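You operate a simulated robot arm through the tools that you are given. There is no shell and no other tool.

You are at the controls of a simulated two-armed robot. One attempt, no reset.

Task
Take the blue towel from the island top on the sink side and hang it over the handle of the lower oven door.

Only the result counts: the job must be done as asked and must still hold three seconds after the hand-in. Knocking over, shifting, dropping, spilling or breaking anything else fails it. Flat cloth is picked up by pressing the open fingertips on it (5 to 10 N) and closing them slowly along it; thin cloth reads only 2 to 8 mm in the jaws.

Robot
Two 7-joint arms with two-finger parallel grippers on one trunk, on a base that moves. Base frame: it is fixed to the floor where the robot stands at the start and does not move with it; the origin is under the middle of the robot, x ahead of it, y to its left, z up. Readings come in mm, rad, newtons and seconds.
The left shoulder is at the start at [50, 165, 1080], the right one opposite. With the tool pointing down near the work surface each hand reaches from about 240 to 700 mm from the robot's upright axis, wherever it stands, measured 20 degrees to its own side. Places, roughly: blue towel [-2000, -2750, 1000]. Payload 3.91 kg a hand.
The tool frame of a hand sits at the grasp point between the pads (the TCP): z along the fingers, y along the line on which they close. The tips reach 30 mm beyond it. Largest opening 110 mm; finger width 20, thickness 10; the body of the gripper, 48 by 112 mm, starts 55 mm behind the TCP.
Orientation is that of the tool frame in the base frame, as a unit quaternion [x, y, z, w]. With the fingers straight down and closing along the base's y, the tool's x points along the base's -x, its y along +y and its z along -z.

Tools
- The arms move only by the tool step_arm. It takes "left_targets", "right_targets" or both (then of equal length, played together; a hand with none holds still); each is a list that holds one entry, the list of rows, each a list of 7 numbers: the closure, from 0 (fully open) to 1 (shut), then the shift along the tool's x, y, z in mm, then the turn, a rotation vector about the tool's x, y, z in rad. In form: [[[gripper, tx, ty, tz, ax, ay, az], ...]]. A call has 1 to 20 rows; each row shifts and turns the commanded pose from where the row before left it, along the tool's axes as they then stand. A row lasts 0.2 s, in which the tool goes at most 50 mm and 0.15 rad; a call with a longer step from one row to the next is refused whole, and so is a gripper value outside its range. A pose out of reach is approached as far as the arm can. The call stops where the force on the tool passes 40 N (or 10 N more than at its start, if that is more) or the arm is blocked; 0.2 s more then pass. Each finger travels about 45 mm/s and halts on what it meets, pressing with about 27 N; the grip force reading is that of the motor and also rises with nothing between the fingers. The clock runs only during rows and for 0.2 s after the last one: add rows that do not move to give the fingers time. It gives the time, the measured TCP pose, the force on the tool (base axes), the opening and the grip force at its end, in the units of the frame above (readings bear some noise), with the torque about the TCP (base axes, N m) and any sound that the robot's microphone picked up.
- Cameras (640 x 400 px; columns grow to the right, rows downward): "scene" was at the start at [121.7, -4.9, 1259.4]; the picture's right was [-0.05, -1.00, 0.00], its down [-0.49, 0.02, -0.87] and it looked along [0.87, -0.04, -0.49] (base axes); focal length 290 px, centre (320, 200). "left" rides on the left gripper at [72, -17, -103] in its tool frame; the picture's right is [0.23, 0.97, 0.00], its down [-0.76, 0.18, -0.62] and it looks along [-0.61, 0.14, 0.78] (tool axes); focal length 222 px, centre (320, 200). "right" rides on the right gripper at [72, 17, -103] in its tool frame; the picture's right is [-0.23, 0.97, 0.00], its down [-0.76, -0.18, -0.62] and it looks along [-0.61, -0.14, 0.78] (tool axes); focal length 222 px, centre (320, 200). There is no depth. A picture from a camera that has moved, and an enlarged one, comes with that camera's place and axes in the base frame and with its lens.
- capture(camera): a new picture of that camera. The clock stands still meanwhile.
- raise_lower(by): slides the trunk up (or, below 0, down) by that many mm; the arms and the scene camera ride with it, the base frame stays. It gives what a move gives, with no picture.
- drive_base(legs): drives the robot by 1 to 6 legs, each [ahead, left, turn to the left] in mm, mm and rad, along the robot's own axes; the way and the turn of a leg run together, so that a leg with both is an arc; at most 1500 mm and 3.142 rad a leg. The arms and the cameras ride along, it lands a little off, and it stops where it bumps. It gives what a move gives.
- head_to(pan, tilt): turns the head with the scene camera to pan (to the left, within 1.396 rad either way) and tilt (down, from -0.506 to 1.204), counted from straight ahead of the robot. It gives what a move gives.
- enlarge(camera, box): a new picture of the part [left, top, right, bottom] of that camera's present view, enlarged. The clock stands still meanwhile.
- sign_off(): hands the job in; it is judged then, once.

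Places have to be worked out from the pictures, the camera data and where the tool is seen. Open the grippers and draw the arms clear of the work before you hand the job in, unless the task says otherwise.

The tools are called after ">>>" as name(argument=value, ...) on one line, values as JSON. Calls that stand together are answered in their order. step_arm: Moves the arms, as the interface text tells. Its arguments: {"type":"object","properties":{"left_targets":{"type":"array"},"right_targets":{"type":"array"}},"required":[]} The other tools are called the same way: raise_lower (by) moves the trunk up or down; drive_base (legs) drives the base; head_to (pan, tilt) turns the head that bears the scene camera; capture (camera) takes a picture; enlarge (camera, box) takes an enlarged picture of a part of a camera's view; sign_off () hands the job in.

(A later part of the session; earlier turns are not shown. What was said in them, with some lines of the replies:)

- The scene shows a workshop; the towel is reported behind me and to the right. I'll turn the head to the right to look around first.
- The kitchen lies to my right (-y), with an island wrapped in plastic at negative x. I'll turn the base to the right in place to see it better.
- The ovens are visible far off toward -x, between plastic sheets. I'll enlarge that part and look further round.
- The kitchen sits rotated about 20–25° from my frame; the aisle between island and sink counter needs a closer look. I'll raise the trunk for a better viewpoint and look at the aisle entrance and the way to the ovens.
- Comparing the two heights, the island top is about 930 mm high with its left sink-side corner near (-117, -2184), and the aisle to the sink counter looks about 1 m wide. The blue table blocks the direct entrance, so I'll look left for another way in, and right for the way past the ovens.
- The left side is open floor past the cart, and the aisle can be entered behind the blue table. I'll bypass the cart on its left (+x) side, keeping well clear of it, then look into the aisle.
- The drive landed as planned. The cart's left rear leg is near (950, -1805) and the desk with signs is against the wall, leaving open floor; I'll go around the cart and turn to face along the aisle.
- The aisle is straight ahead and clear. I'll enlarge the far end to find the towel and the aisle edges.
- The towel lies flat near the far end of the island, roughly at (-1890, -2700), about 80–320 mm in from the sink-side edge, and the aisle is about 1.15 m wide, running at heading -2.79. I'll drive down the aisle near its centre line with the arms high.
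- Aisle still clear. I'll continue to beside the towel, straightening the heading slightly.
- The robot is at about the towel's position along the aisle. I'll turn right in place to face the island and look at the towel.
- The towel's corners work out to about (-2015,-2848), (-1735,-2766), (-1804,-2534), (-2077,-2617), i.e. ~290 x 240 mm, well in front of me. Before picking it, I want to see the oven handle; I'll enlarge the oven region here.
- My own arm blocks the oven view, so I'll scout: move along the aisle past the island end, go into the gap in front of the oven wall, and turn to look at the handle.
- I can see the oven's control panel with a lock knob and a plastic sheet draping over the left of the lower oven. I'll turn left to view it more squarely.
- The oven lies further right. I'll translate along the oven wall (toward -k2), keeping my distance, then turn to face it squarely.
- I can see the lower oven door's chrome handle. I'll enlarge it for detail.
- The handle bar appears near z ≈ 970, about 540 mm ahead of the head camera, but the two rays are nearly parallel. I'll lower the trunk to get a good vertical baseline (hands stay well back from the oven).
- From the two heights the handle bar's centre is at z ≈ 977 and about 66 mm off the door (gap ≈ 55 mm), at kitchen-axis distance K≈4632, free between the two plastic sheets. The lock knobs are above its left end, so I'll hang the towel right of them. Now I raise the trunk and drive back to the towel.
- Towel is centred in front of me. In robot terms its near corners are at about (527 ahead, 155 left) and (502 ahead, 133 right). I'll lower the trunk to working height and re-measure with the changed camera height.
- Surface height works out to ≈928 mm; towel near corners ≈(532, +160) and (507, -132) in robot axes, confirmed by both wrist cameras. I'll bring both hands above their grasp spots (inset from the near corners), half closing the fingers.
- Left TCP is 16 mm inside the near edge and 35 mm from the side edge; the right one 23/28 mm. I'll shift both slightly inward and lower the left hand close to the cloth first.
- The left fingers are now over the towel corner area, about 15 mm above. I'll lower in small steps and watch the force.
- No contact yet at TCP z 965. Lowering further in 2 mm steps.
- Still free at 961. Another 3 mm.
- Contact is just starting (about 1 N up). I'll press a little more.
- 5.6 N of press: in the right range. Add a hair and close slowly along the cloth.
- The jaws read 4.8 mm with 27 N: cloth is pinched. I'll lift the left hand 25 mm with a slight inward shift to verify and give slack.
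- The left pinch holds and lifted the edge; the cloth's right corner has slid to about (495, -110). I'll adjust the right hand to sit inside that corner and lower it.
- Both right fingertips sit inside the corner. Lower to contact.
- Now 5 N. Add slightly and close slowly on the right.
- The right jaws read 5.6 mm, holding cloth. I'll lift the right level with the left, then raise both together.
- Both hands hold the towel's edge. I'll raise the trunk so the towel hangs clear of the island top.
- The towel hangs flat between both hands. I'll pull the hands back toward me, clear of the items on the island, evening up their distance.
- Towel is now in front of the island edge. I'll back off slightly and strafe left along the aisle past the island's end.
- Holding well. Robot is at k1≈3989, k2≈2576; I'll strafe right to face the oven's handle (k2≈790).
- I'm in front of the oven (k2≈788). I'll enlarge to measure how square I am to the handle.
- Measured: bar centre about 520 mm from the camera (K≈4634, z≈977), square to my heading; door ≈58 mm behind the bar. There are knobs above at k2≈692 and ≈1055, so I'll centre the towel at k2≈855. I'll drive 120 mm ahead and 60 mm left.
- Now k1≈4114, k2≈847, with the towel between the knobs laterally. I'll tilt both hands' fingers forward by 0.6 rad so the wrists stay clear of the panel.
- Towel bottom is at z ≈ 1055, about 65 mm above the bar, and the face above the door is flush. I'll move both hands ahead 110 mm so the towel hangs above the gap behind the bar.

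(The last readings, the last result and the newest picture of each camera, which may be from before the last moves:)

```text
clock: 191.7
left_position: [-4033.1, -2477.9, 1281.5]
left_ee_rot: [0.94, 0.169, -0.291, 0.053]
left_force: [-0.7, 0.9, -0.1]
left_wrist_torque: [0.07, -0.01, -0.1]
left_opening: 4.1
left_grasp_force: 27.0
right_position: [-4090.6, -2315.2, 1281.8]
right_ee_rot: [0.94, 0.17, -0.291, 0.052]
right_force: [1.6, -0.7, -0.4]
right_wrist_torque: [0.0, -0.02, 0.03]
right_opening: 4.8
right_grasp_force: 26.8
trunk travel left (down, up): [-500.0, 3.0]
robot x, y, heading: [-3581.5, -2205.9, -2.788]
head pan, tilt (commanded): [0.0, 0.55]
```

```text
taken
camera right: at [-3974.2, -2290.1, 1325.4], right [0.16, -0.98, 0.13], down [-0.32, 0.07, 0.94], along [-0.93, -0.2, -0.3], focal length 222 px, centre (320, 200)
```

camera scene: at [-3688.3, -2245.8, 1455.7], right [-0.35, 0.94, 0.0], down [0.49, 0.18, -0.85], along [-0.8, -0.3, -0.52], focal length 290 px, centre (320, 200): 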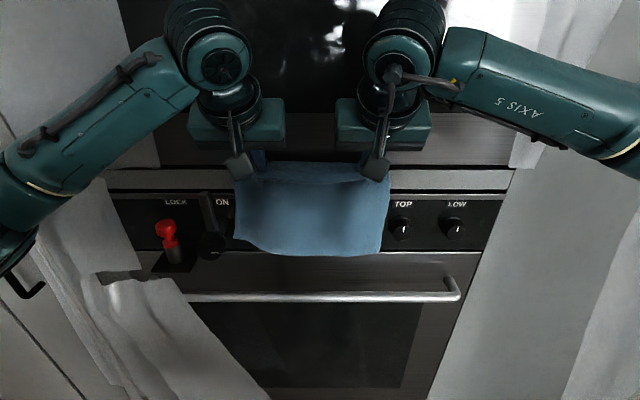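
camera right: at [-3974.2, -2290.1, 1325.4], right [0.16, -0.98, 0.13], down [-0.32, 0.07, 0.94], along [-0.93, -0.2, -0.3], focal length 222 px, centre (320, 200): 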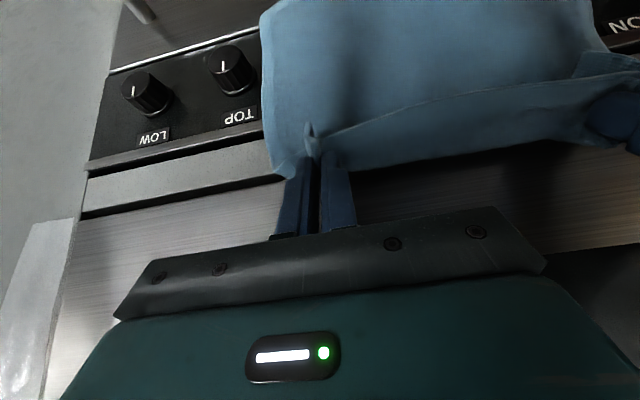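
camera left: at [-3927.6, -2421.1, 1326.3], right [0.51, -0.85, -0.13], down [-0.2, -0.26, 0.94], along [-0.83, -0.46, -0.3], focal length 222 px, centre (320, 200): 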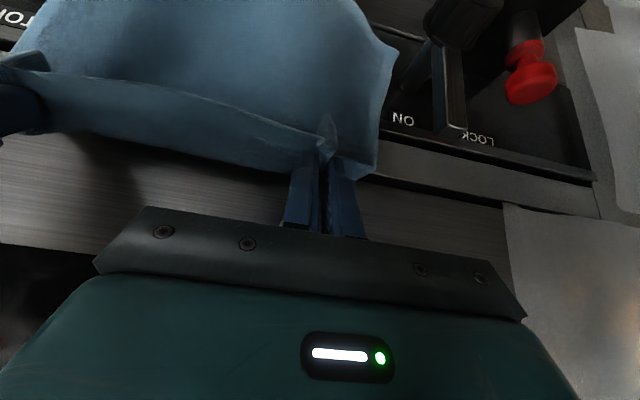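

The towel hangs above the gap, between the TOP knob and the lock lever. I'll enlarge to check the towel bottom versus the bar before lowering.

>>> enlarge(camera="scene", box=[180, 140, 460, 320])

```text
2.22 times, centred on (320, 230) of scene
camera zoom: at [-3688.3, -2245.8, 1455.7], right [-0.35, 0.94, 0.0], down [0.49, 0.18, -0.85], along [-0.8, -0.3, -0.52], focal length 645 px, centre (320, 133)
```

zoom: 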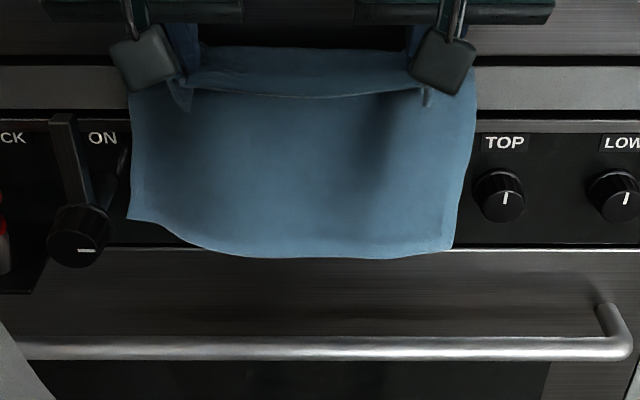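

Bar at K≈4635, door at K≈4694; the towel hangs between with its bottom about 60–70 mm above the bar. I'll shift 4 mm left for balance between knobs and lower 90 mm slowly, then check.

>>> step_arm(left_targets=[[[1.0, 0, 4, 0, 0, 0, 0], [1.0, 5.08, 0, 7.43, 0, 0, 0], [1.0, 5.08, 0, 7.43, 0, 0, 0], [1.0, 5.08, 0, 7.43, 0, 0, 0], [1.0, 5.08, 0, 7.43, 0, 0, 0], [1.0, 5.08, 0, 7.43, 0, 0, 0], [1.0, 5.08, 0, 7.43, 0, 0, 0], [1.0, 5.08, 0, 7.43, 0, 0, 0], [1.0, 5.08, 0, 7.43, 0, 0, 0], [1.0, 5.08, 0, 7.43, 0, 0, 0], [1.0, 5.08, 0, 7.43, 0, 0, 0], [1.0, 0, 0, 0, 0, 0, 0], [1.0, 0, 0, 0, 0, 0, 0]]], right_targets=[[[1.0, 0, 4, 0, 0, 0, 0], [1.0, 5.08, 0, 7.43, 0, 0, 0], [1.0, 5.08, 0, 7.43, 0, 0, 0], [1.0, 5.08, 0, 7.43, 0, 0, 0], [1.0, 5.08, 0, 7.43, 0, 0, 0], [1.0, 5.08, 0, 7.43, 0, 0, 0], [1.0, 5.08, 0, 7.43, 0, 0, 0], [1.0, 5.08, 0, 7.43, 0, 0, 0], [1.0, 5.08, 0, 7.43, 0, 0, 0], [1.0, 5.08, 0, 7.43, 0, 0, 0], [1.0, 5.08, 0, 7.43, 0, 0, 0], [1.0, 0, 0, 0, 0, 0, 0], [1.0, 0, 0, 0, 0, 0, 0]]])

>>> capture(camera="scene")

>>> enlarge(camera="scene", box=[180, 160, 460, 340])

```text
clock: 194.5
left_position: [-4030.7, -2482.7, 1191.2]
left_ee_rot: [0.94, 0.17, -0.291, 0.053]
left_force: [0.3, 0.6, -0.3]
left_wrist_torque: [0.03, -0.01, -0.1]
left_opening: 4.6
left_grasp_force: 27.2
right_position: [-4088.8, -2318.4, 1191.8]
right_ee_rot: [0.94, 0.169, -0.292, 0.052]
right_force: [0.7, -1.6, 0.1]
right_wrist_torque: [0.01, -0.04, 0.04]
right_opening: 4.5
right_grasp_force: 27.4
trunk travel left (down, up): [-500.0, 3.0]
robot x, y, heading: [-3577.8, -2203.2, -2.779]
head pan, tilt (commanded): [0.0, 0.55]
```

```text
taken
camera scene: at [-3688.4, -2245.8, 1455.7], right [-0.35, 0.94, 0.0], down [0.49, 0.18, -0.85], along [-0.8, -0.3, -0.52], focal length 290 px, centre (320, 200)
```

scene: 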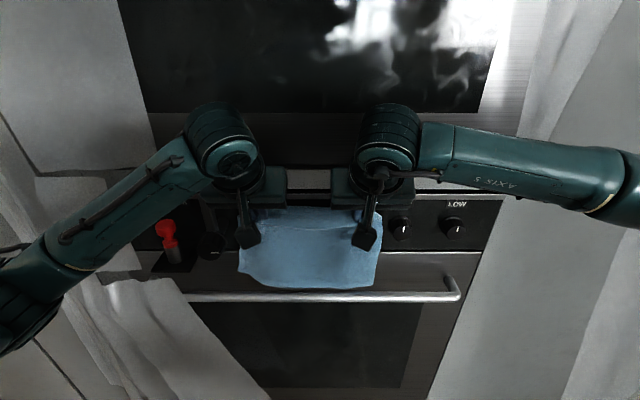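

```text
2.22 times, centred on (320, 250) of scene
camera zoom: at [-3688.4, -2245.8, 1455.7], right [-0.35, 0.94, 0.0], down [0.49, 0.18, -0.85], along [-0.8, -0.3, -0.52], focal length 645 px, centre (320, 89)
```

zoom: 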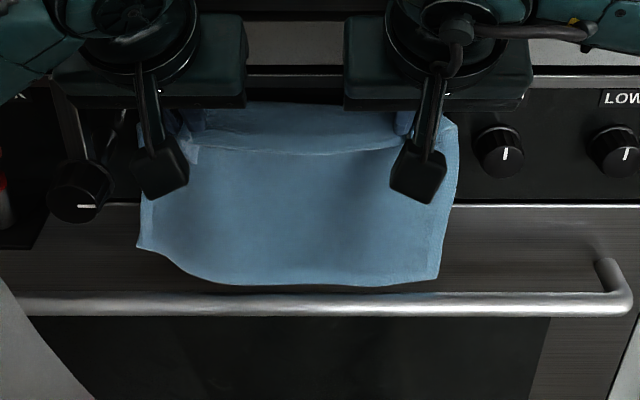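

The towel's lower edge is at K≈4670, going down behind the bar. I'll lower another 80 mm slowly.

>>> step_arm(left_targets=[[[1.0, 4.52, 0, 6.6, 0, 0, 0], [1.0, 4.52, 0, 6.6, 0, 0, 0], [1.0, 4.52, 0, 6.6, 0, 0, 0], [1.0, 4.52, 0, 6.6, 0, 0, 0], [1.0, 4.52, 0, 6.6, 0, 0, 0], [1.0, 4.52, 0, 6.6, 0, 0, 0], [1.0, 4.52, 0, 6.6, 0, 0, 0], [1.0, 4.52, 0, 6.6, 0, 0, 0], [1.0, 4.52, 0, 6.6, 0, 0, 0], [1.0, 4.52, 0, 6.6, 0, 0, 0], [1.0, 0, 0, 0, 0, 0, 0], [1.0, 0, 0, 0, 0, 0, 0]]], right_targets=[[[1.0, 4.52, 0, 6.6, 0, 0, 0], [1.0, 4.52, 0, 6.6, 0, 0, 0], [1.0, 4.52, 0, 6.6, 0, 0, 0], [1.0, 4.52, 0, 6.6, 0, 0, 0], [1.0, 4.52, 0, 6.6, 0, 0, 0], [1.0, 4.52, 0, 6.6, 0, 0, 0], [1.0, 4.52, 0, 6.6, 0, 0, 0], [1.0, 4.52, 0, 6.6, 0, 0, 0], [1.0, 4.52, 0, 6.6, 0, 0, 0], [1.0, 4.52, 0, 6.6, 0, 0, 0], [1.0, 0, 0, 0, 0, 0, 0], [1.0, 0, 0, 0, 0, 0, 0]]])

>>> enlarge(camera="scene", box=[180, 180, 460, 360])

>>> capture(camera="right")

>>> capture(camera="left")

```text
clock: 197.1
left_position: [-4031.3, -2482.8, 1112.1]
left_ee_rot: [0.94, 0.169, -0.292, 0.053]
left_force: [-0.6, 0.1, 0.3]
left_wrist_torque: [0.08, 0.0, -0.11]
left_opening: 4.7
left_grasp_force: 26.9
right_position: [-4089.2, -2317.4, 1111.7]
right_ee_rot: [0.94, 0.17, -0.291, 0.053]
right_force: [1.1, -1.1, 0.9]
right_wrist_torque: [0.02, -0.02, 0.04]
right_opening: 4.7
right_grasp_force: 27.0
trunk travel left (down, up): [-500.0, 3.0]
robot x, y, heading: [-3578.6, -2204.2, -2.784]
head pan, tilt (commanded): [0.0, 0.55]
```

```text
2.22 times, centred on (320, 270) of scene
camera zoom: at [-3688.4, -2245.8, 1455.7], right [-0.35, 0.94, 0.0], down [0.49, 0.18, -0.85], along [-0.8, -0.3, -0.52], focal length 645 px, centre (320, 44)
```

zoom: 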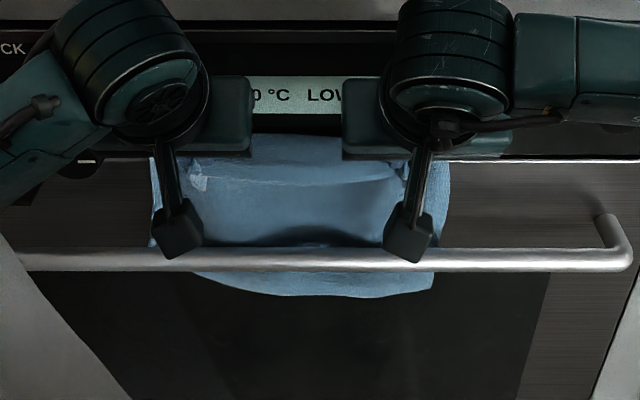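

```text
taken
camera right: at [-3973.0, -2293.5, 1155.1], right [0.16, -0.98, 0.13], down [-0.32, 0.07, 0.94], along [-0.93, -0.2, -0.3], focal length 222 px, centre (320, 200)
```

right: 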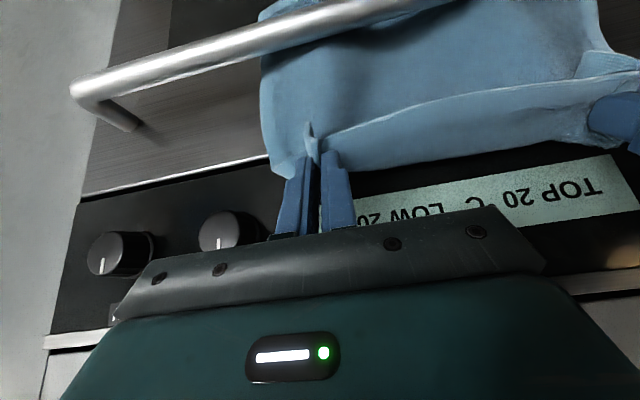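

```text
taken
camera left: at [-3926.2, -2425.4, 1156.1], right [0.51, -0.85, -0.13], down [-0.2, -0.26, 0.94], along [-0.83, -0.46, -0.3], focal length 222 px, centre (320, 200)
```

left: 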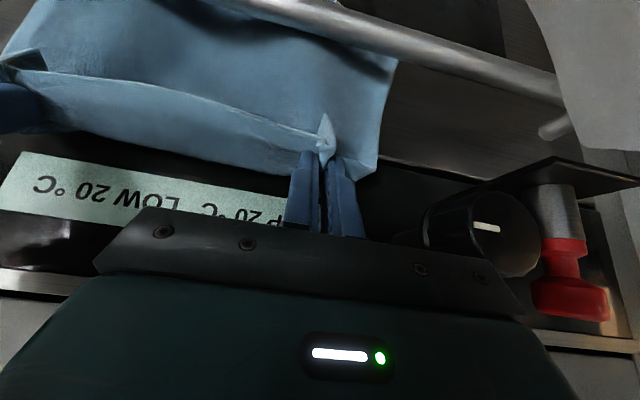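

The towel's lower part is behind the bar, about 100 mm below its top. Now I'll swing both hands back over the bar in an arc toward me (first half), keeping the held length constant.

>>> step_arm(left_targets=[[[1.0, 11.95, 0, -6.15, 0, 0, 0], [1.0, 11.95, 0, -6.15, 0, 0, 0], [1.0, 11.95, 0, -6.15, 0, 0, 0], [1.0, 13.65, 0, -2.48, 0, 0, 0], [1.0, 13.65, 0, -2.48, 0, 0, 0], [1.0, 13.65, 0, -2.48, 0, 0, 0], [1.0, 0, 0, 0, 0, 0, 0]]], right_targets=[[[1.0, 11.95, 0, -6.15, 0, 0, 0], [1.0, 11.95, 0, -6.15, 0, 0, 0], [1.0, 11.95, 0, -6.15, 0, 0, 0], [1.0, 13.65, 0, -2.48, 0, 0, 0], [1.0, 13.65, 0, -2.48, 0, 0, 0], [1.0, 13.65, 0, -2.48, 0, 0, 0], [1.0, 0, 0, 0, 0, 0, 0]]])

>>> capture(camera="scene")

>>> capture(camera="right")

```text
clock: 198.7
left_position: [-3958.0, -2454.9, 1090.1]
left_ee_rot: [0.94, 0.169, -0.291, 0.052]
left_force: [-1.4, 0.5, -0.5]
left_wrist_torque: [0.03, -0.01, -0.08]
left_opening: 4.5
left_grasp_force: 26.5
right_position: [-4016.3, -2292.7, 1090.1]
right_ee_rot: [0.94, 0.169, -0.292, 0.053]
right_force: [1.4, -1.0, 0.4]
right_wrist_torque: [-0.03, 0.0, 0.01]
right_opening: 4.3
right_grasp_force: 26.9
trunk travel left (down, up): [-500.0, 3.0]
robot x, y, heading: [-3577.5, -2201.3, -2.787]
head pan, tilt (commanded): [0.0, 0.55]
```

```text
taken
camera scene: at [-3688.6, -2245.8, 1455.7], right [-0.35, 0.94, 0.0], down [0.49, 0.18, -0.85], along [-0.8, -0.3, -0.52], focal length 290 px, centre (320, 200)
```

scene: 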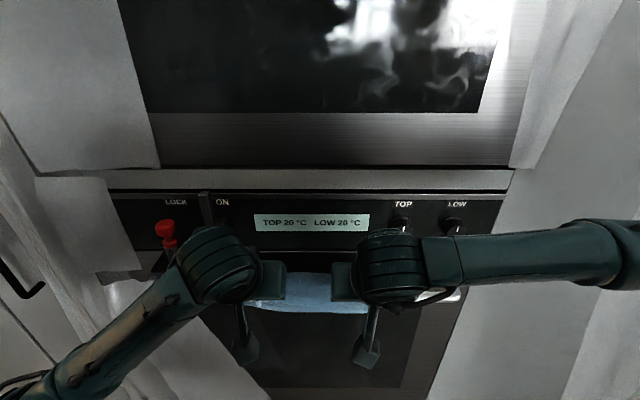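

```text
taken
camera right: at [-3899.7, -2266.7, 1133.3], right [0.16, -0.98, 0.13], down [-0.32, 0.07, 0.94], along [-0.93, -0.2, -0.3], focal length 222 px, centre (320, 200)
```

right: 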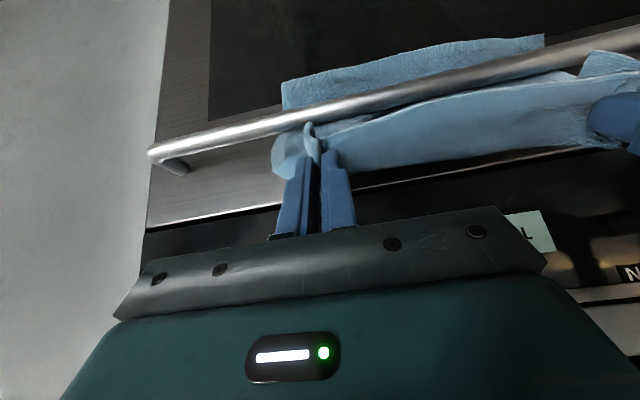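

The towel now drapes over the bar with its free end behind it. I continue the arc downward in front of the bar.

>>> step_arm(left_targets=[[[1.0, 13.07, 0, 3.17, 0, 0, 0], [1.0, 13.07, 0, 3.17, 0, 0, 0], [1.0, 13.07, 0, 3.17, 0, 0, 0], [1.0, 10.16, 0, 7.18, 0, 0, 0], [1.0, 10.16, 0, 7.18, 0, 0, 0], [1.0, 10.16, 0, 7.18, 0, 0, 0], [1.0, 0, 0, 0, 0, 0, 0]]], right_targets=[[[1.0, 13.07, 0, 3.17, 0, 0, 0], [1.0, 13.07, 0, 3.17, 0, 0, 0], [1.0, 13.07, 0, 3.17, 0, 0, 0], [1.0, 10.16, 0, 7.18, 0, 0, 0], [1.0, 10.16, 0, 7.18, 0, 0, 0], [1.0, 10.16, 0, 7.18, 0, 0, 0], [1.0, 0, 0, 0, 0, 0, 0]]])

>>> capture(camera="right")

>>> capture(camera="left")

>>> capture(camera="scene")

```text
clock: 200.3
left_position: [-3921.0, -2440.8, 1025.7]
left_ee_rot: [0.94, 0.169, -0.292, 0.052]
left_force: [0.9, 0.3, -0.3]
left_wrist_torque: [0.02, 0.03, -0.03]
left_opening: 4.8
left_grasp_force: 27.5
right_position: [-3980.1, -2277.4, 1024.1]
right_ee_rot: [0.94, 0.17, -0.292, 0.053]
right_force: [-0.4, -0.5, 0.0]
right_wrist_torque: [0.0, -0.01, 0.03]
right_opening: 4.3
right_grasp_force: 26.7
trunk travel left (down, up): [-500.0, 3.0]
robot x, y, heading: [-3574.7, -2204.5, -2.785]
head pan, tilt (commanded): [0.0, 0.55]
```

```text
taken
camera right: at [-3862.6, -2252.8, 1068.3], right [0.16, -0.98, 0.13], down [-0.32, 0.07, 0.94], along [-0.93, -0.2, -0.3], focal length 222 px, centre (320, 200)
```

right: 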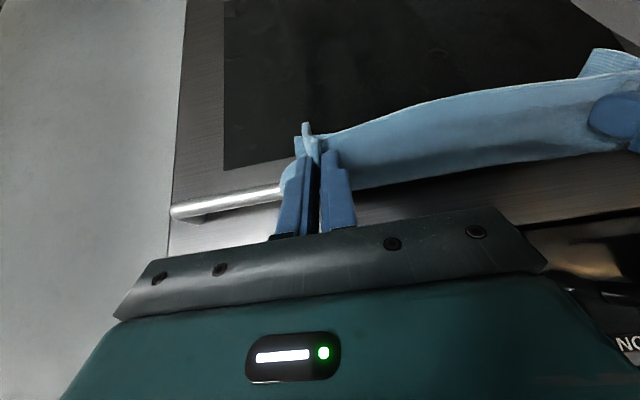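

```text
taken
camera left: at [-3815.1, -2384.1, 1069.3], right [0.51, -0.85, -0.13], down [-0.2, -0.26, 0.94], along [-0.83, -0.46, -0.3], focal length 222 px, centre (320, 200)
```

left: 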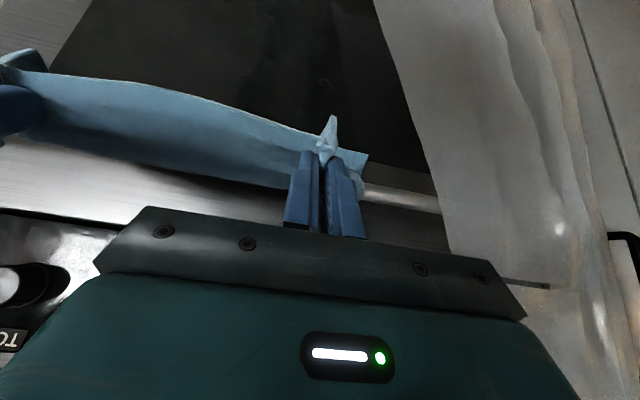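

```text
taken
camera scene: at [-3688.4, -2245.8, 1455.7], right [-0.35, 0.94, 0.0], down [0.49, 0.18, -0.85], along [-0.8, -0.3, -0.52], focal length 290 px, centre (320, 200)
```

scene: 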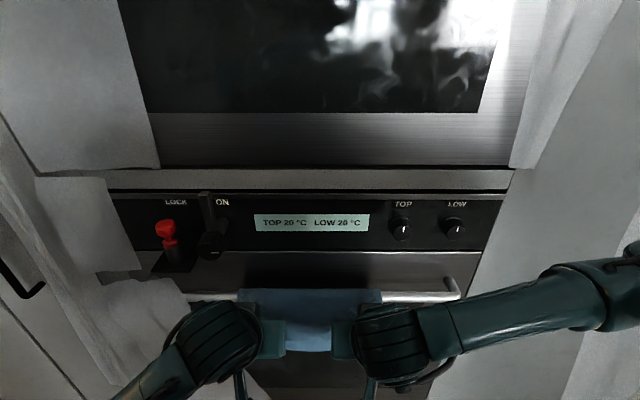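

The towel is draped over the bar between the hands. I'll finish lowering in front of the bar, closing in slightly so no cloth is pulled out.

>>> step_arm(left_targets=[[[1.0, 5.05, 0, 12.7, 0, 0, 0], [1.0, 5.05, 0, 12.7, 0, 0, 0], [1.0, 5.05, 0, 12.7, 0, 0, 0], [1.0, 1.1, 0, 13.4, 0, 0, 0], [1.0, 1.1, 0, 13.4, 0, 0, 0], [1.0, 1.1, 0, 13.4, 0, 0, 0], [1.0, 0, 0, 0, 0, 0, 0]]], right_targets=[[[1.0, 5.05, 0, 12.7, 0, 0, 0], [1.0, 5.05, 0, 12.7, 0, 0, 0], [1.0, 5.05, 0, 12.7, 0, 0, 0], [1.0, 1.1, 0, 13.4, 0, 0, 0], [1.0, 1.1, 0, 13.4, 0, 0, 0], [1.0, 1.1, 0, 13.4, 0, 0, 0], [1.0, 0, 0, 0, 0, 0, 0]]])

>>> capture(camera="right")

>>> capture(camera="left")

>>> head_to(pan=0.0, tilt=0.85)

>>> capture(camera="scene")

```text
clock: 201.9
left_position: [-3947.9, -2452.0, 950.5]
left_ee_rot: [0.94, 0.169, -0.291, 0.052]
left_force: [-0.5, 1.5, 0.6]
left_wrist_torque: [0.02, -0.02, -0.06]
left_opening: 4.2
left_grasp_force: 27.1
right_position: [-4006.5, -2288.1, 950.2]
right_ee_rot: [0.94, 0.169, -0.292, 0.053]
right_force: [0.6, -0.1, 1.3]
right_wrist_torque: [0.01, 0.01, 0.02]
right_opening: 4.5
right_grasp_force: 26.5
trunk travel left (down, up): [-500.0, 3.0]
robot x, y, heading: [-3577.4, -2206.0, -2.787]
head pan, tilt (commanded): [0.0, 0.55]
```

```text
taken
camera right: at [-3889.6, -2263.0, 993.1], right [0.16, -0.98, 0.13], down [-0.32, 0.07, 0.94], along [-0.93, -0.2, -0.3], focal length 222 px, centre (320, 200)
```

right: 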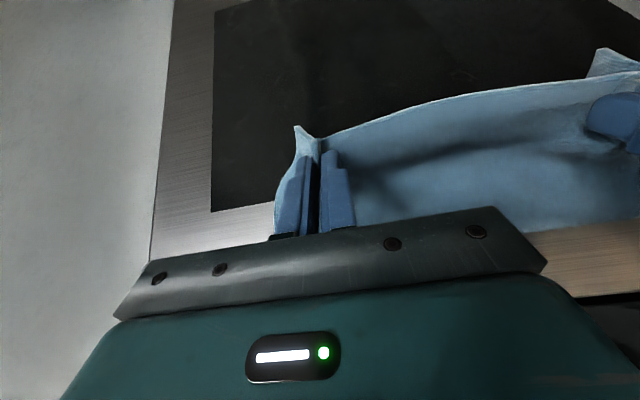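

```text
taken
camera left: at [-3843.0, -2394.2, 994.3], right [0.51, -0.85, -0.13], down [-0.2, -0.26, 0.94], along [-0.83, -0.46, -0.3], focal length 222 px, centre (320, 200)
```

left: 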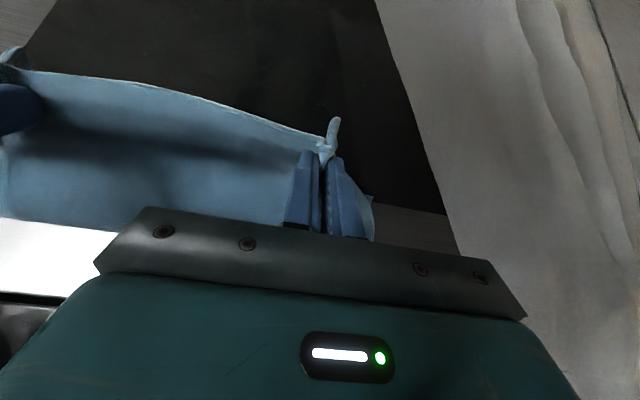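

```text
clock: 202.7
left_position: [-3947.6, -2451.5, 950.5]
left_ee_rot: [0.94, 0.169, -0.292, 0.052]
left_force: [-0.1, 0.2, -0.1]
left_wrist_torque: [0.0, -0.03, -0.01]
left_opening: 4.4
left_grasp_force: 27.0
right_position: [-4005.4, -2285.9, 948.6]
right_ee_rot: [0.94, 0.169, -0.292, 0.052]
right_force: [-0.5, -1.7, 0.1]
right_wrist_torque: [-0.06, 0.03, -0.01]
right_opening: 4.5
right_grasp_force: 27.1
trunk travel left (down, up): [-500.0, 3.0]
robot x, y, heading: [-3578.1, -2206.2, -2.784]
head pan, tilt (commanded): [0.0, 0.85]
```

```text
taken
camera scene: at [-3677.5, -2241.7, 1430.3], right [-0.35, 0.94, 0.0], down [0.7, 0.26, -0.66], along [-0.62, -0.23, -0.75], focal length 290 px, centre (320, 200)
```

scene: 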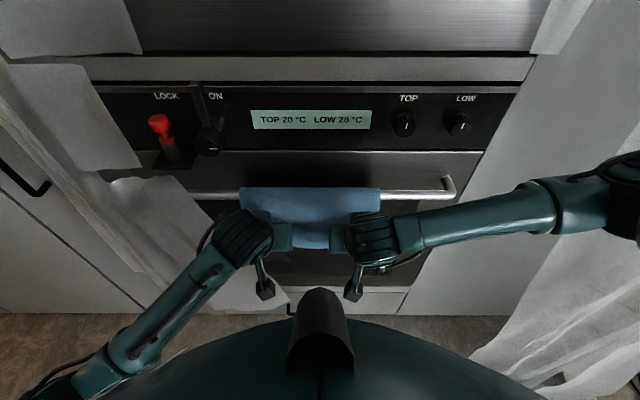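

The towel lies over the bar: about 85 mm hangs behind and 80–100 mm in front. I'll lower the last 20 mm toward the bar so the front part is slack, then open the fingers slowly.

>>> step_arm(left_targets=[[[1.0, -1.37, 0, 13.05, 0, 0, 0], [1.0, -1.37, 0, 13.05, 0, 0, 0], [1.0, 0, 0, 0, 0, 0, 0], [0.95, 0, 0, 0, 0, 0, 0], [0.9, 0, 0, 0, 0, 0, 0], [0.85, 0, 0, 0, 0, 0, 0], [0.8, 0, 0, 0, 0, 0, 0], [0.75, 0, 0, 0, 0, 0, 0], [0.75, 0, 0, 0, 0, 0, 0], [0.75, 0, 0, 0, 0, 0, 0]]], right_targets=[[[1.0, -1.37, 0, 13.05, 0, 0, 0], [1.0, -1.37, 0, 13.05, 0, 0, 0], [1.0, 0, 0, 0, 0, 0, 0], [0.95, 0, 0, 0, 0, 0, 0], [0.9, 0, 0, 0, 0, 0, 0], [0.85, 0, 0, 0, 0, 0, 0], [0.8, 0, 0, 0, 0, 0, 0], [0.75, 0, 0, 0, 0, 0, 0], [0.75, 0, 0, 0, 0, 0, 0], [0.75, 0, 0, 0, 0, 0, 0]]])

>>> capture(camera="right")

>>> capture(camera="left")

>>> capture(camera="scene")

```text
clock: 204.9
left_position: [-3963.2, -2457.1, 930.1]
left_ee_rot: [0.94, 0.17, -0.29, 0.053]
left_force: [0.7, -0.7, -0.3]
left_wrist_torque: [0.03, 0.0, -0.01]
left_opening: 27.4
left_grasp_force: 0.1
right_position: [-4022.6, -2293.1, 929.7]
right_ee_rot: [0.94, 0.169, -0.292, 0.053]
right_force: [-0.5, 0.4, 0.8]
right_wrist_torque: [-0.01, 0.01, 0.02]
right_opening: 27.6
right_grasp_force: 0.1
trunk travel left (down, up): [-500.0, 3.0]
robot x, y, heading: [-3580.2, -2204.4, -2.783]
head pan, tilt (commanded): [0.0, 0.85]
```

```text
taken
camera right: at [-3905.6, -2268.8, 973.0], right [0.16, -0.98, 0.13], down [-0.32, 0.07, 0.94], along [-0.93, -0.2, -0.3], focal length 222 px, centre (320, 200)
```

right: 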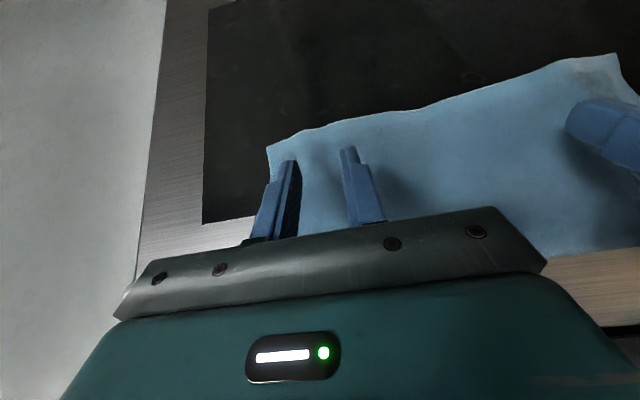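

```text
taken
camera left: at [-3859.1, -2399.8, 974.7], right [0.51, -0.85, -0.13], down [-0.2, -0.26, 0.94], along [-0.83, -0.46, -0.3], focal length 222 px, centre (320, 200)
```

left: 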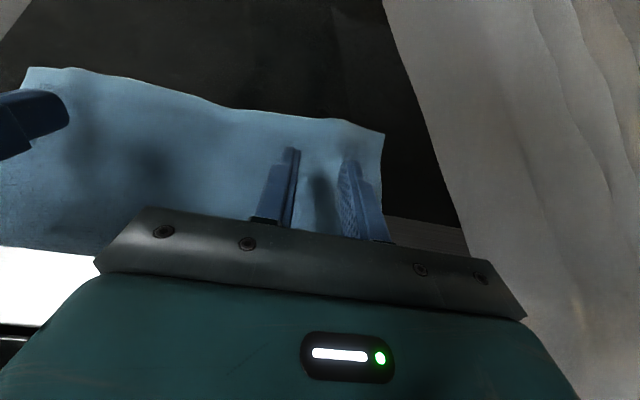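

```text
taken
camera scene: at [-3677.5, -2241.7, 1430.3], right [-0.35, 0.94, 0.0], down [0.7, 0.26, -0.66], along [-0.62, -0.23, -0.75], focal length 290 px, centre (320, 200)
```

scene: 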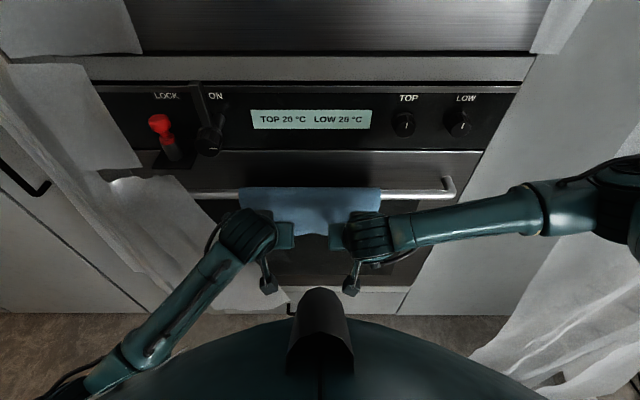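

Both hands have let go and the towel hangs flat in front of the bar. I'll withdraw the hands straight back slowly.

>>> step_arm(left_targets=[[[0.75, 6.6, 0, -4.5, 0, 0, 0], [0.75, 8.25, 0, -5.65, 0, 0, 0], [0.75, 8.25, 0, -5.65, 0, 0, 0], [0.75, 12.4, 0, -8.5, 0, 0, 0], [0.75, 12.4, 0, -8.5, 0, 0, 0], [0.75, 16.5, 0, -11.3, 0, 0, 0], [0.75, 16.5, 0, -11.3, 0, 0, 0], [0.75, 16.5, 0, -11.3, 0, 0, 0], [0.75, 0, 0, 0, 0, 0, 0]]], right_targets=[[[0.75, 6.6, 0, -4.5, 0, 0, 0], [0.75, 8.25, 0, -5.65, 0, 0, 0], [0.75, 8.25, 0, -5.65, 0, 0, 0], [0.75, 12.4, 0, -8.5, 0, 0, 0], [0.75, 12.4, 0, -8.5, 0, 0, 0], [0.75, 16.5, 0, -11.3, 0, 0, 0], [0.75, 16.5, 0, -11.3, 0, 0, 0], [0.75, 16.5, 0, -11.3, 0, 0, 0], [0.75, 0, 0, 0, 0, 0, 0]]])

>>> capture(camera="right")

>>> capture(camera="scene")

```text
clock: 206.9
left_position: [-3853.8, -2415.7, 930.6]
left_ee_rot: [0.94, 0.17, -0.292, 0.053]
left_force: [0.3, 0.5, -0.3]
left_wrist_torque: [0.0, 0.0, -0.02]
left_opening: 27.6
left_grasp_force: 0.1
right_position: [-3912.8, -2252.8, 927.7]
right_ee_rot: [0.94, 0.17, -0.292, 0.053]
right_force: [0.7, 0.6, -0.2]
right_wrist_torque: [-0.01, 0.01, -0.01]
right_opening: 27.3
right_grasp_force: 0.1
trunk travel left (down, up): [-500.0, 3.0]
robot x, y, heading: [-3575.7, -2204.4, -2.79]
head pan, tilt (commanded): [0.0, 0.85]
```

```text
taken
camera right: at [-3795.9, -2227.7, 972.3], right [0.16, -0.98, 0.13], down [-0.32, 0.07, 0.94], along [-0.93, -0.2, -0.3], focal length 222 px, centre (320, 200)
```

right: 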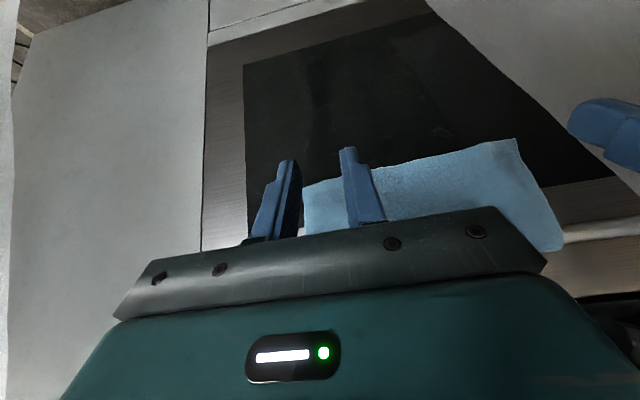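

```text
taken
camera scene: at [-3677.7, -2241.8, 1430.3], right [-0.35, 0.94, 0.0], down [0.7, 0.26, -0.66], along [-0.62, -0.23, -0.75], focal length 290 px, centre (320, 200)
```

scene: 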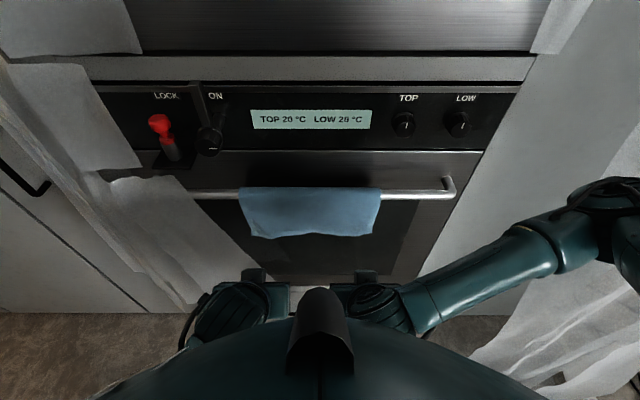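

The towel hangs over the bar, front part flat and level. I'll open the grippers, back the base off a bit, and inspect.

>>> step_arm(left_targets=[[[0.5, 8.25, 0, -5.65, 0, 0, 0], [0.25, 8.25, 0, -5.65, 0, 0, 0], [0.0, 0, 0, 0, 0, 0, 0], [0.0, 0, 0, 0, 0, 0, 0], [0.0, 0, 0, 0, 0, 0, 0], [0.0, 0, 0, 0, 0, 0, 0]]], right_targets=[[[0.5, 8.25, 0, -5.65, 0, 0, 0], [0.25, 8.25, 0, -5.65, 0, 0, 0], [0.0, 0, 0, 0, 0, 0, 0], [0.0, 0, 0, 0, 0, 0, 0], [0.0, 0, 0, 0, 0, 0, 0], [0.0, 0, 0, 0, 0, 0, 0]]])

>>> drive_base(legs=[[-120, 0, 0]])

>>> head_to(pan=0.0, tilt=0.7)

>>> capture(camera="scene")

>>> enlarge(camera="scene", box=[180, 140, 460, 320])

>>> capture(camera="right")

>>> capture(camera="left")

```text
clock: 208.3
left_position: [-3844.1, -2425.4, 934.6]
left_ee_rot: [0.934, 0.177, -0.303, 0.067]
left_force: [-0.2, 0.1, -0.5]
left_wrist_torque: [-0.02, -0.03, 0.02]
left_opening: 109.9
left_grasp_force: 0.1
right_position: [-3893.0, -2245.3, 928.9]
right_ee_rot: [0.94, 0.169, -0.292, 0.053]
right_force: [-0.5, 0.3, -0.4]
right_wrist_torque: [0.01, 0.02, -0.01]
right_opening: 110.1
right_grasp_force: 0.0
trunk travel left (down, up): [-500.0, 3.0]
robot x, y, heading: [-3577.1, -2202.1, -2.785]
head pan, tilt (commanded): [0.0, 0.85]
```

```text
clock: 209.5
left_position: [-3731.9, -2384.8, 936.0]
left_ee_rot: [0.934, 0.178, -0.303, 0.067]
left_force: [-0.1, 0.2, -0.5]
left_wrist_torque: [0.02, 0.0, -0.03]
left_opening: 109.8
left_grasp_force: 0.0
right_position: [-3780.3, -2204.1, 929.9]
right_ee_rot: [0.94, 0.168, -0.293, 0.052]
right_force: [0.4, 0.4, 0.1]
right_wrist_torque: [0.04, 0.0, -0.01]
right_opening: 109.8
right_grasp_force: 0.1
trunk travel left (down, up): [-500.0, 3.0]
robot x, y, heading: [-3465.4, -2166.1, -2.788]
head pan, tilt (commanded): [0.0, 0.85]
```

```text
clock: 210.2
left_position: [-3732.9, -2386.9, 937.0]
left_ee_rot: [0.934, 0.178, -0.303, 0.069]
left_force: [0.1, 0.3, -0.3]
left_wrist_torque: [-0.01, 0.0, 0.0]
left_opening: 109.8
left_grasp_force: 0.0
right_position: [-3782.5, -2204.0, 930.4]
right_ee_rot: [0.94, 0.167, -0.291, 0.051]
right_force: [0.9, 0.2, 0.4]
right_wrist_torque: [0.01, 0.03, -0.03]
right_opening: 110.0
right_grasp_force: 0.0
trunk travel left (down, up): [-500.0, 3.0]
robot x, y, heading: [-3464.1, -2160.3, -2.786]
head pan, tilt (commanded): [0.0, 0.7]
```

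```text
taken
camera scene: at [-3572.2, -2202.7, 1442.5], right [-0.35, 0.94, 0.0], down [0.6, 0.22, -0.76], along [-0.72, -0.27, -0.64], focal length 290 px, centre (320, 200)
```

scene: 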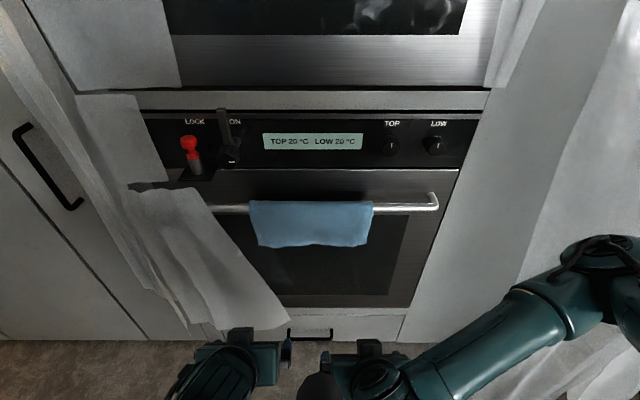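

```text
2.22 times, centred on (320, 230) of scene
camera zoom: at [-3572.2, -2202.7, 1442.5], right [-0.35, 0.94, 0.0], down [0.6, 0.22, -0.76], along [-0.72, -0.27, -0.64], focal length 645 px, centre (320, 133)
```

zoom: 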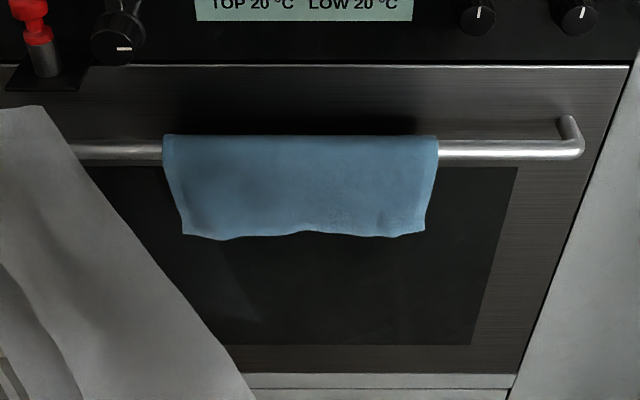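

```text
taken
camera right: at [-3665.3, -2179.4, 973.0], right [0.16, -0.98, 0.13], down [-0.32, 0.07, 0.94], along [-0.93, -0.2, -0.3], focal length 222 px, centre (320, 200)
```

right: 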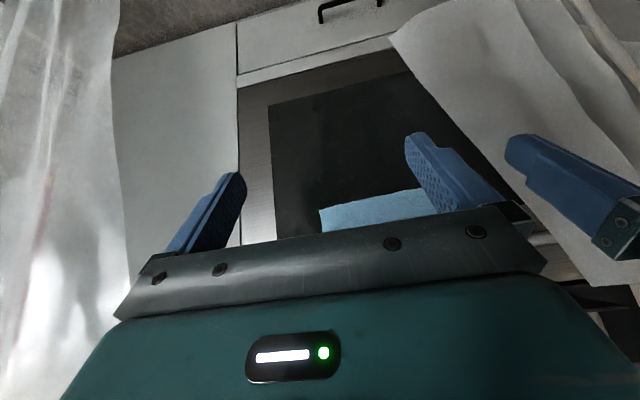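

```text
taken
camera left: at [-3627.8, -2324.7, 976.6], right [0.53, -0.84, -0.11], down [-0.17, -0.24, 0.96], along [-0.83, -0.49, -0.27], focal length 222 px, centre (320, 200)
```

left: 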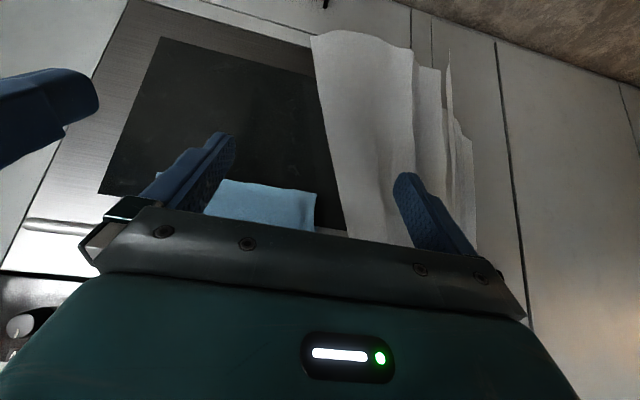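

The towel hangs squarely over the lower door's handle, grippers open and clear. I'll wait three seconds and re-enlarge to confirm it doesn't creep.

>>> step_arm(right_targets=[[[0.0, 0, 0, 0, 0, 0, 0], [0.0, 0, 0, 0, 0, 0, 0], [0.0, 0, 0, 0, 0, 0, 0], [0.0, 0, 0, 0, 0, 0, 0], [0.0, 0, 0, 0, 0, 0, 0], [0.0, 0, 0, 0, 0, 0, 0], [0.0, 0, 0, 0, 0, 0, 0], [0.0, 0, 0, 0, 0, 0, 0], [0.0, 0, 0, 0, 0, 0, 0], [0.0, 0, 0, 0, 0, 0, 0], [0.0, 0, 0, 0, 0, 0, 0], [0.0, 0, 0, 0, 0, 0, 0], [0.0, 0, 0, 0, 0, 0, 0], [0.0, 0, 0, 0, 0, 0, 0], [0.0, 0, 0, 0, 0, 0, 0], [0.0, 0, 0, 0, 0, 0, 0], [0.0, 0, 0, 0, 0, 0, 0], [0.0, 0, 0, 0, 0, 0, 0], [0.0, 0, 0, 0, 0, 0, 0], [0.0, 0, 0, 0, 0, 0, 0]]])

>>> enlarge(camera="scene", box=[180, 140, 460, 320])

```text
clock: 214.4
left_position: [-3732.1, -2385.7, 936.4]
left_ee_rot: [0.934, 0.178, -0.303, 0.068]
left_force: [-1.1, -1.0, 0.8]
left_wrist_torque: [0.04, -0.03, 0.03]
left_opening: 109.9
left_grasp_force: 0.0
right_position: [-3782.0, -2202.9, 929.4]
right_ee_rot: [0.94, 0.169, -0.292, 0.051]
right_force: [0.3, 0.8, 0.1]
right_wrist_torque: [0.01, 0.0, 0.0]
right_opening: 110.1
right_grasp_force: 0.0
trunk travel left (down, up): [-500.0, 3.0]
robot x, y, heading: [-3467.0, -2162.6, -2.785]
head pan, tilt (commanded): [0.0, 0.7]
```

```text
2.22 times, centred on (320, 230) of scene
camera zoom: at [-3572.2, -2202.6, 1442.6], right [-0.35, 0.94, 0.0], down [0.6, 0.22, -0.76], along [-0.72, -0.27, -0.64], focal length 645 px, centre (320, 133)
```

zoom: 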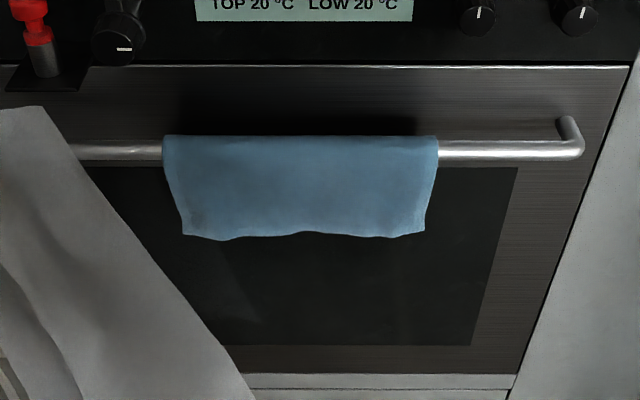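

Nothing has moved in 4 s: the towel is steady over the bar, the knobs, lever and sheets are as before, and the open hands are well clear. I'm handing the job in.

>>> sign_off()

```text
The job is handed in.
```

The blue towel is hanging over the handle of the lower oven door. It hung without moving for about four seconds before I handed the job in.

- **Hang:** about 120 mm hangs in front of the bar. By my estimate about 85 mm hangs behind; I couldn't see that side directly. The towel sits between the lock lever and the TOP knob.
- **Surroundings:** the lock plunger, lever and knobs looked the same before and after, and I saw no sign that anything else was touched or moved.
- **Robot:** both grippers are open, with the hands about 300 mm back from the oven.

The result of the judging was not shown to me.
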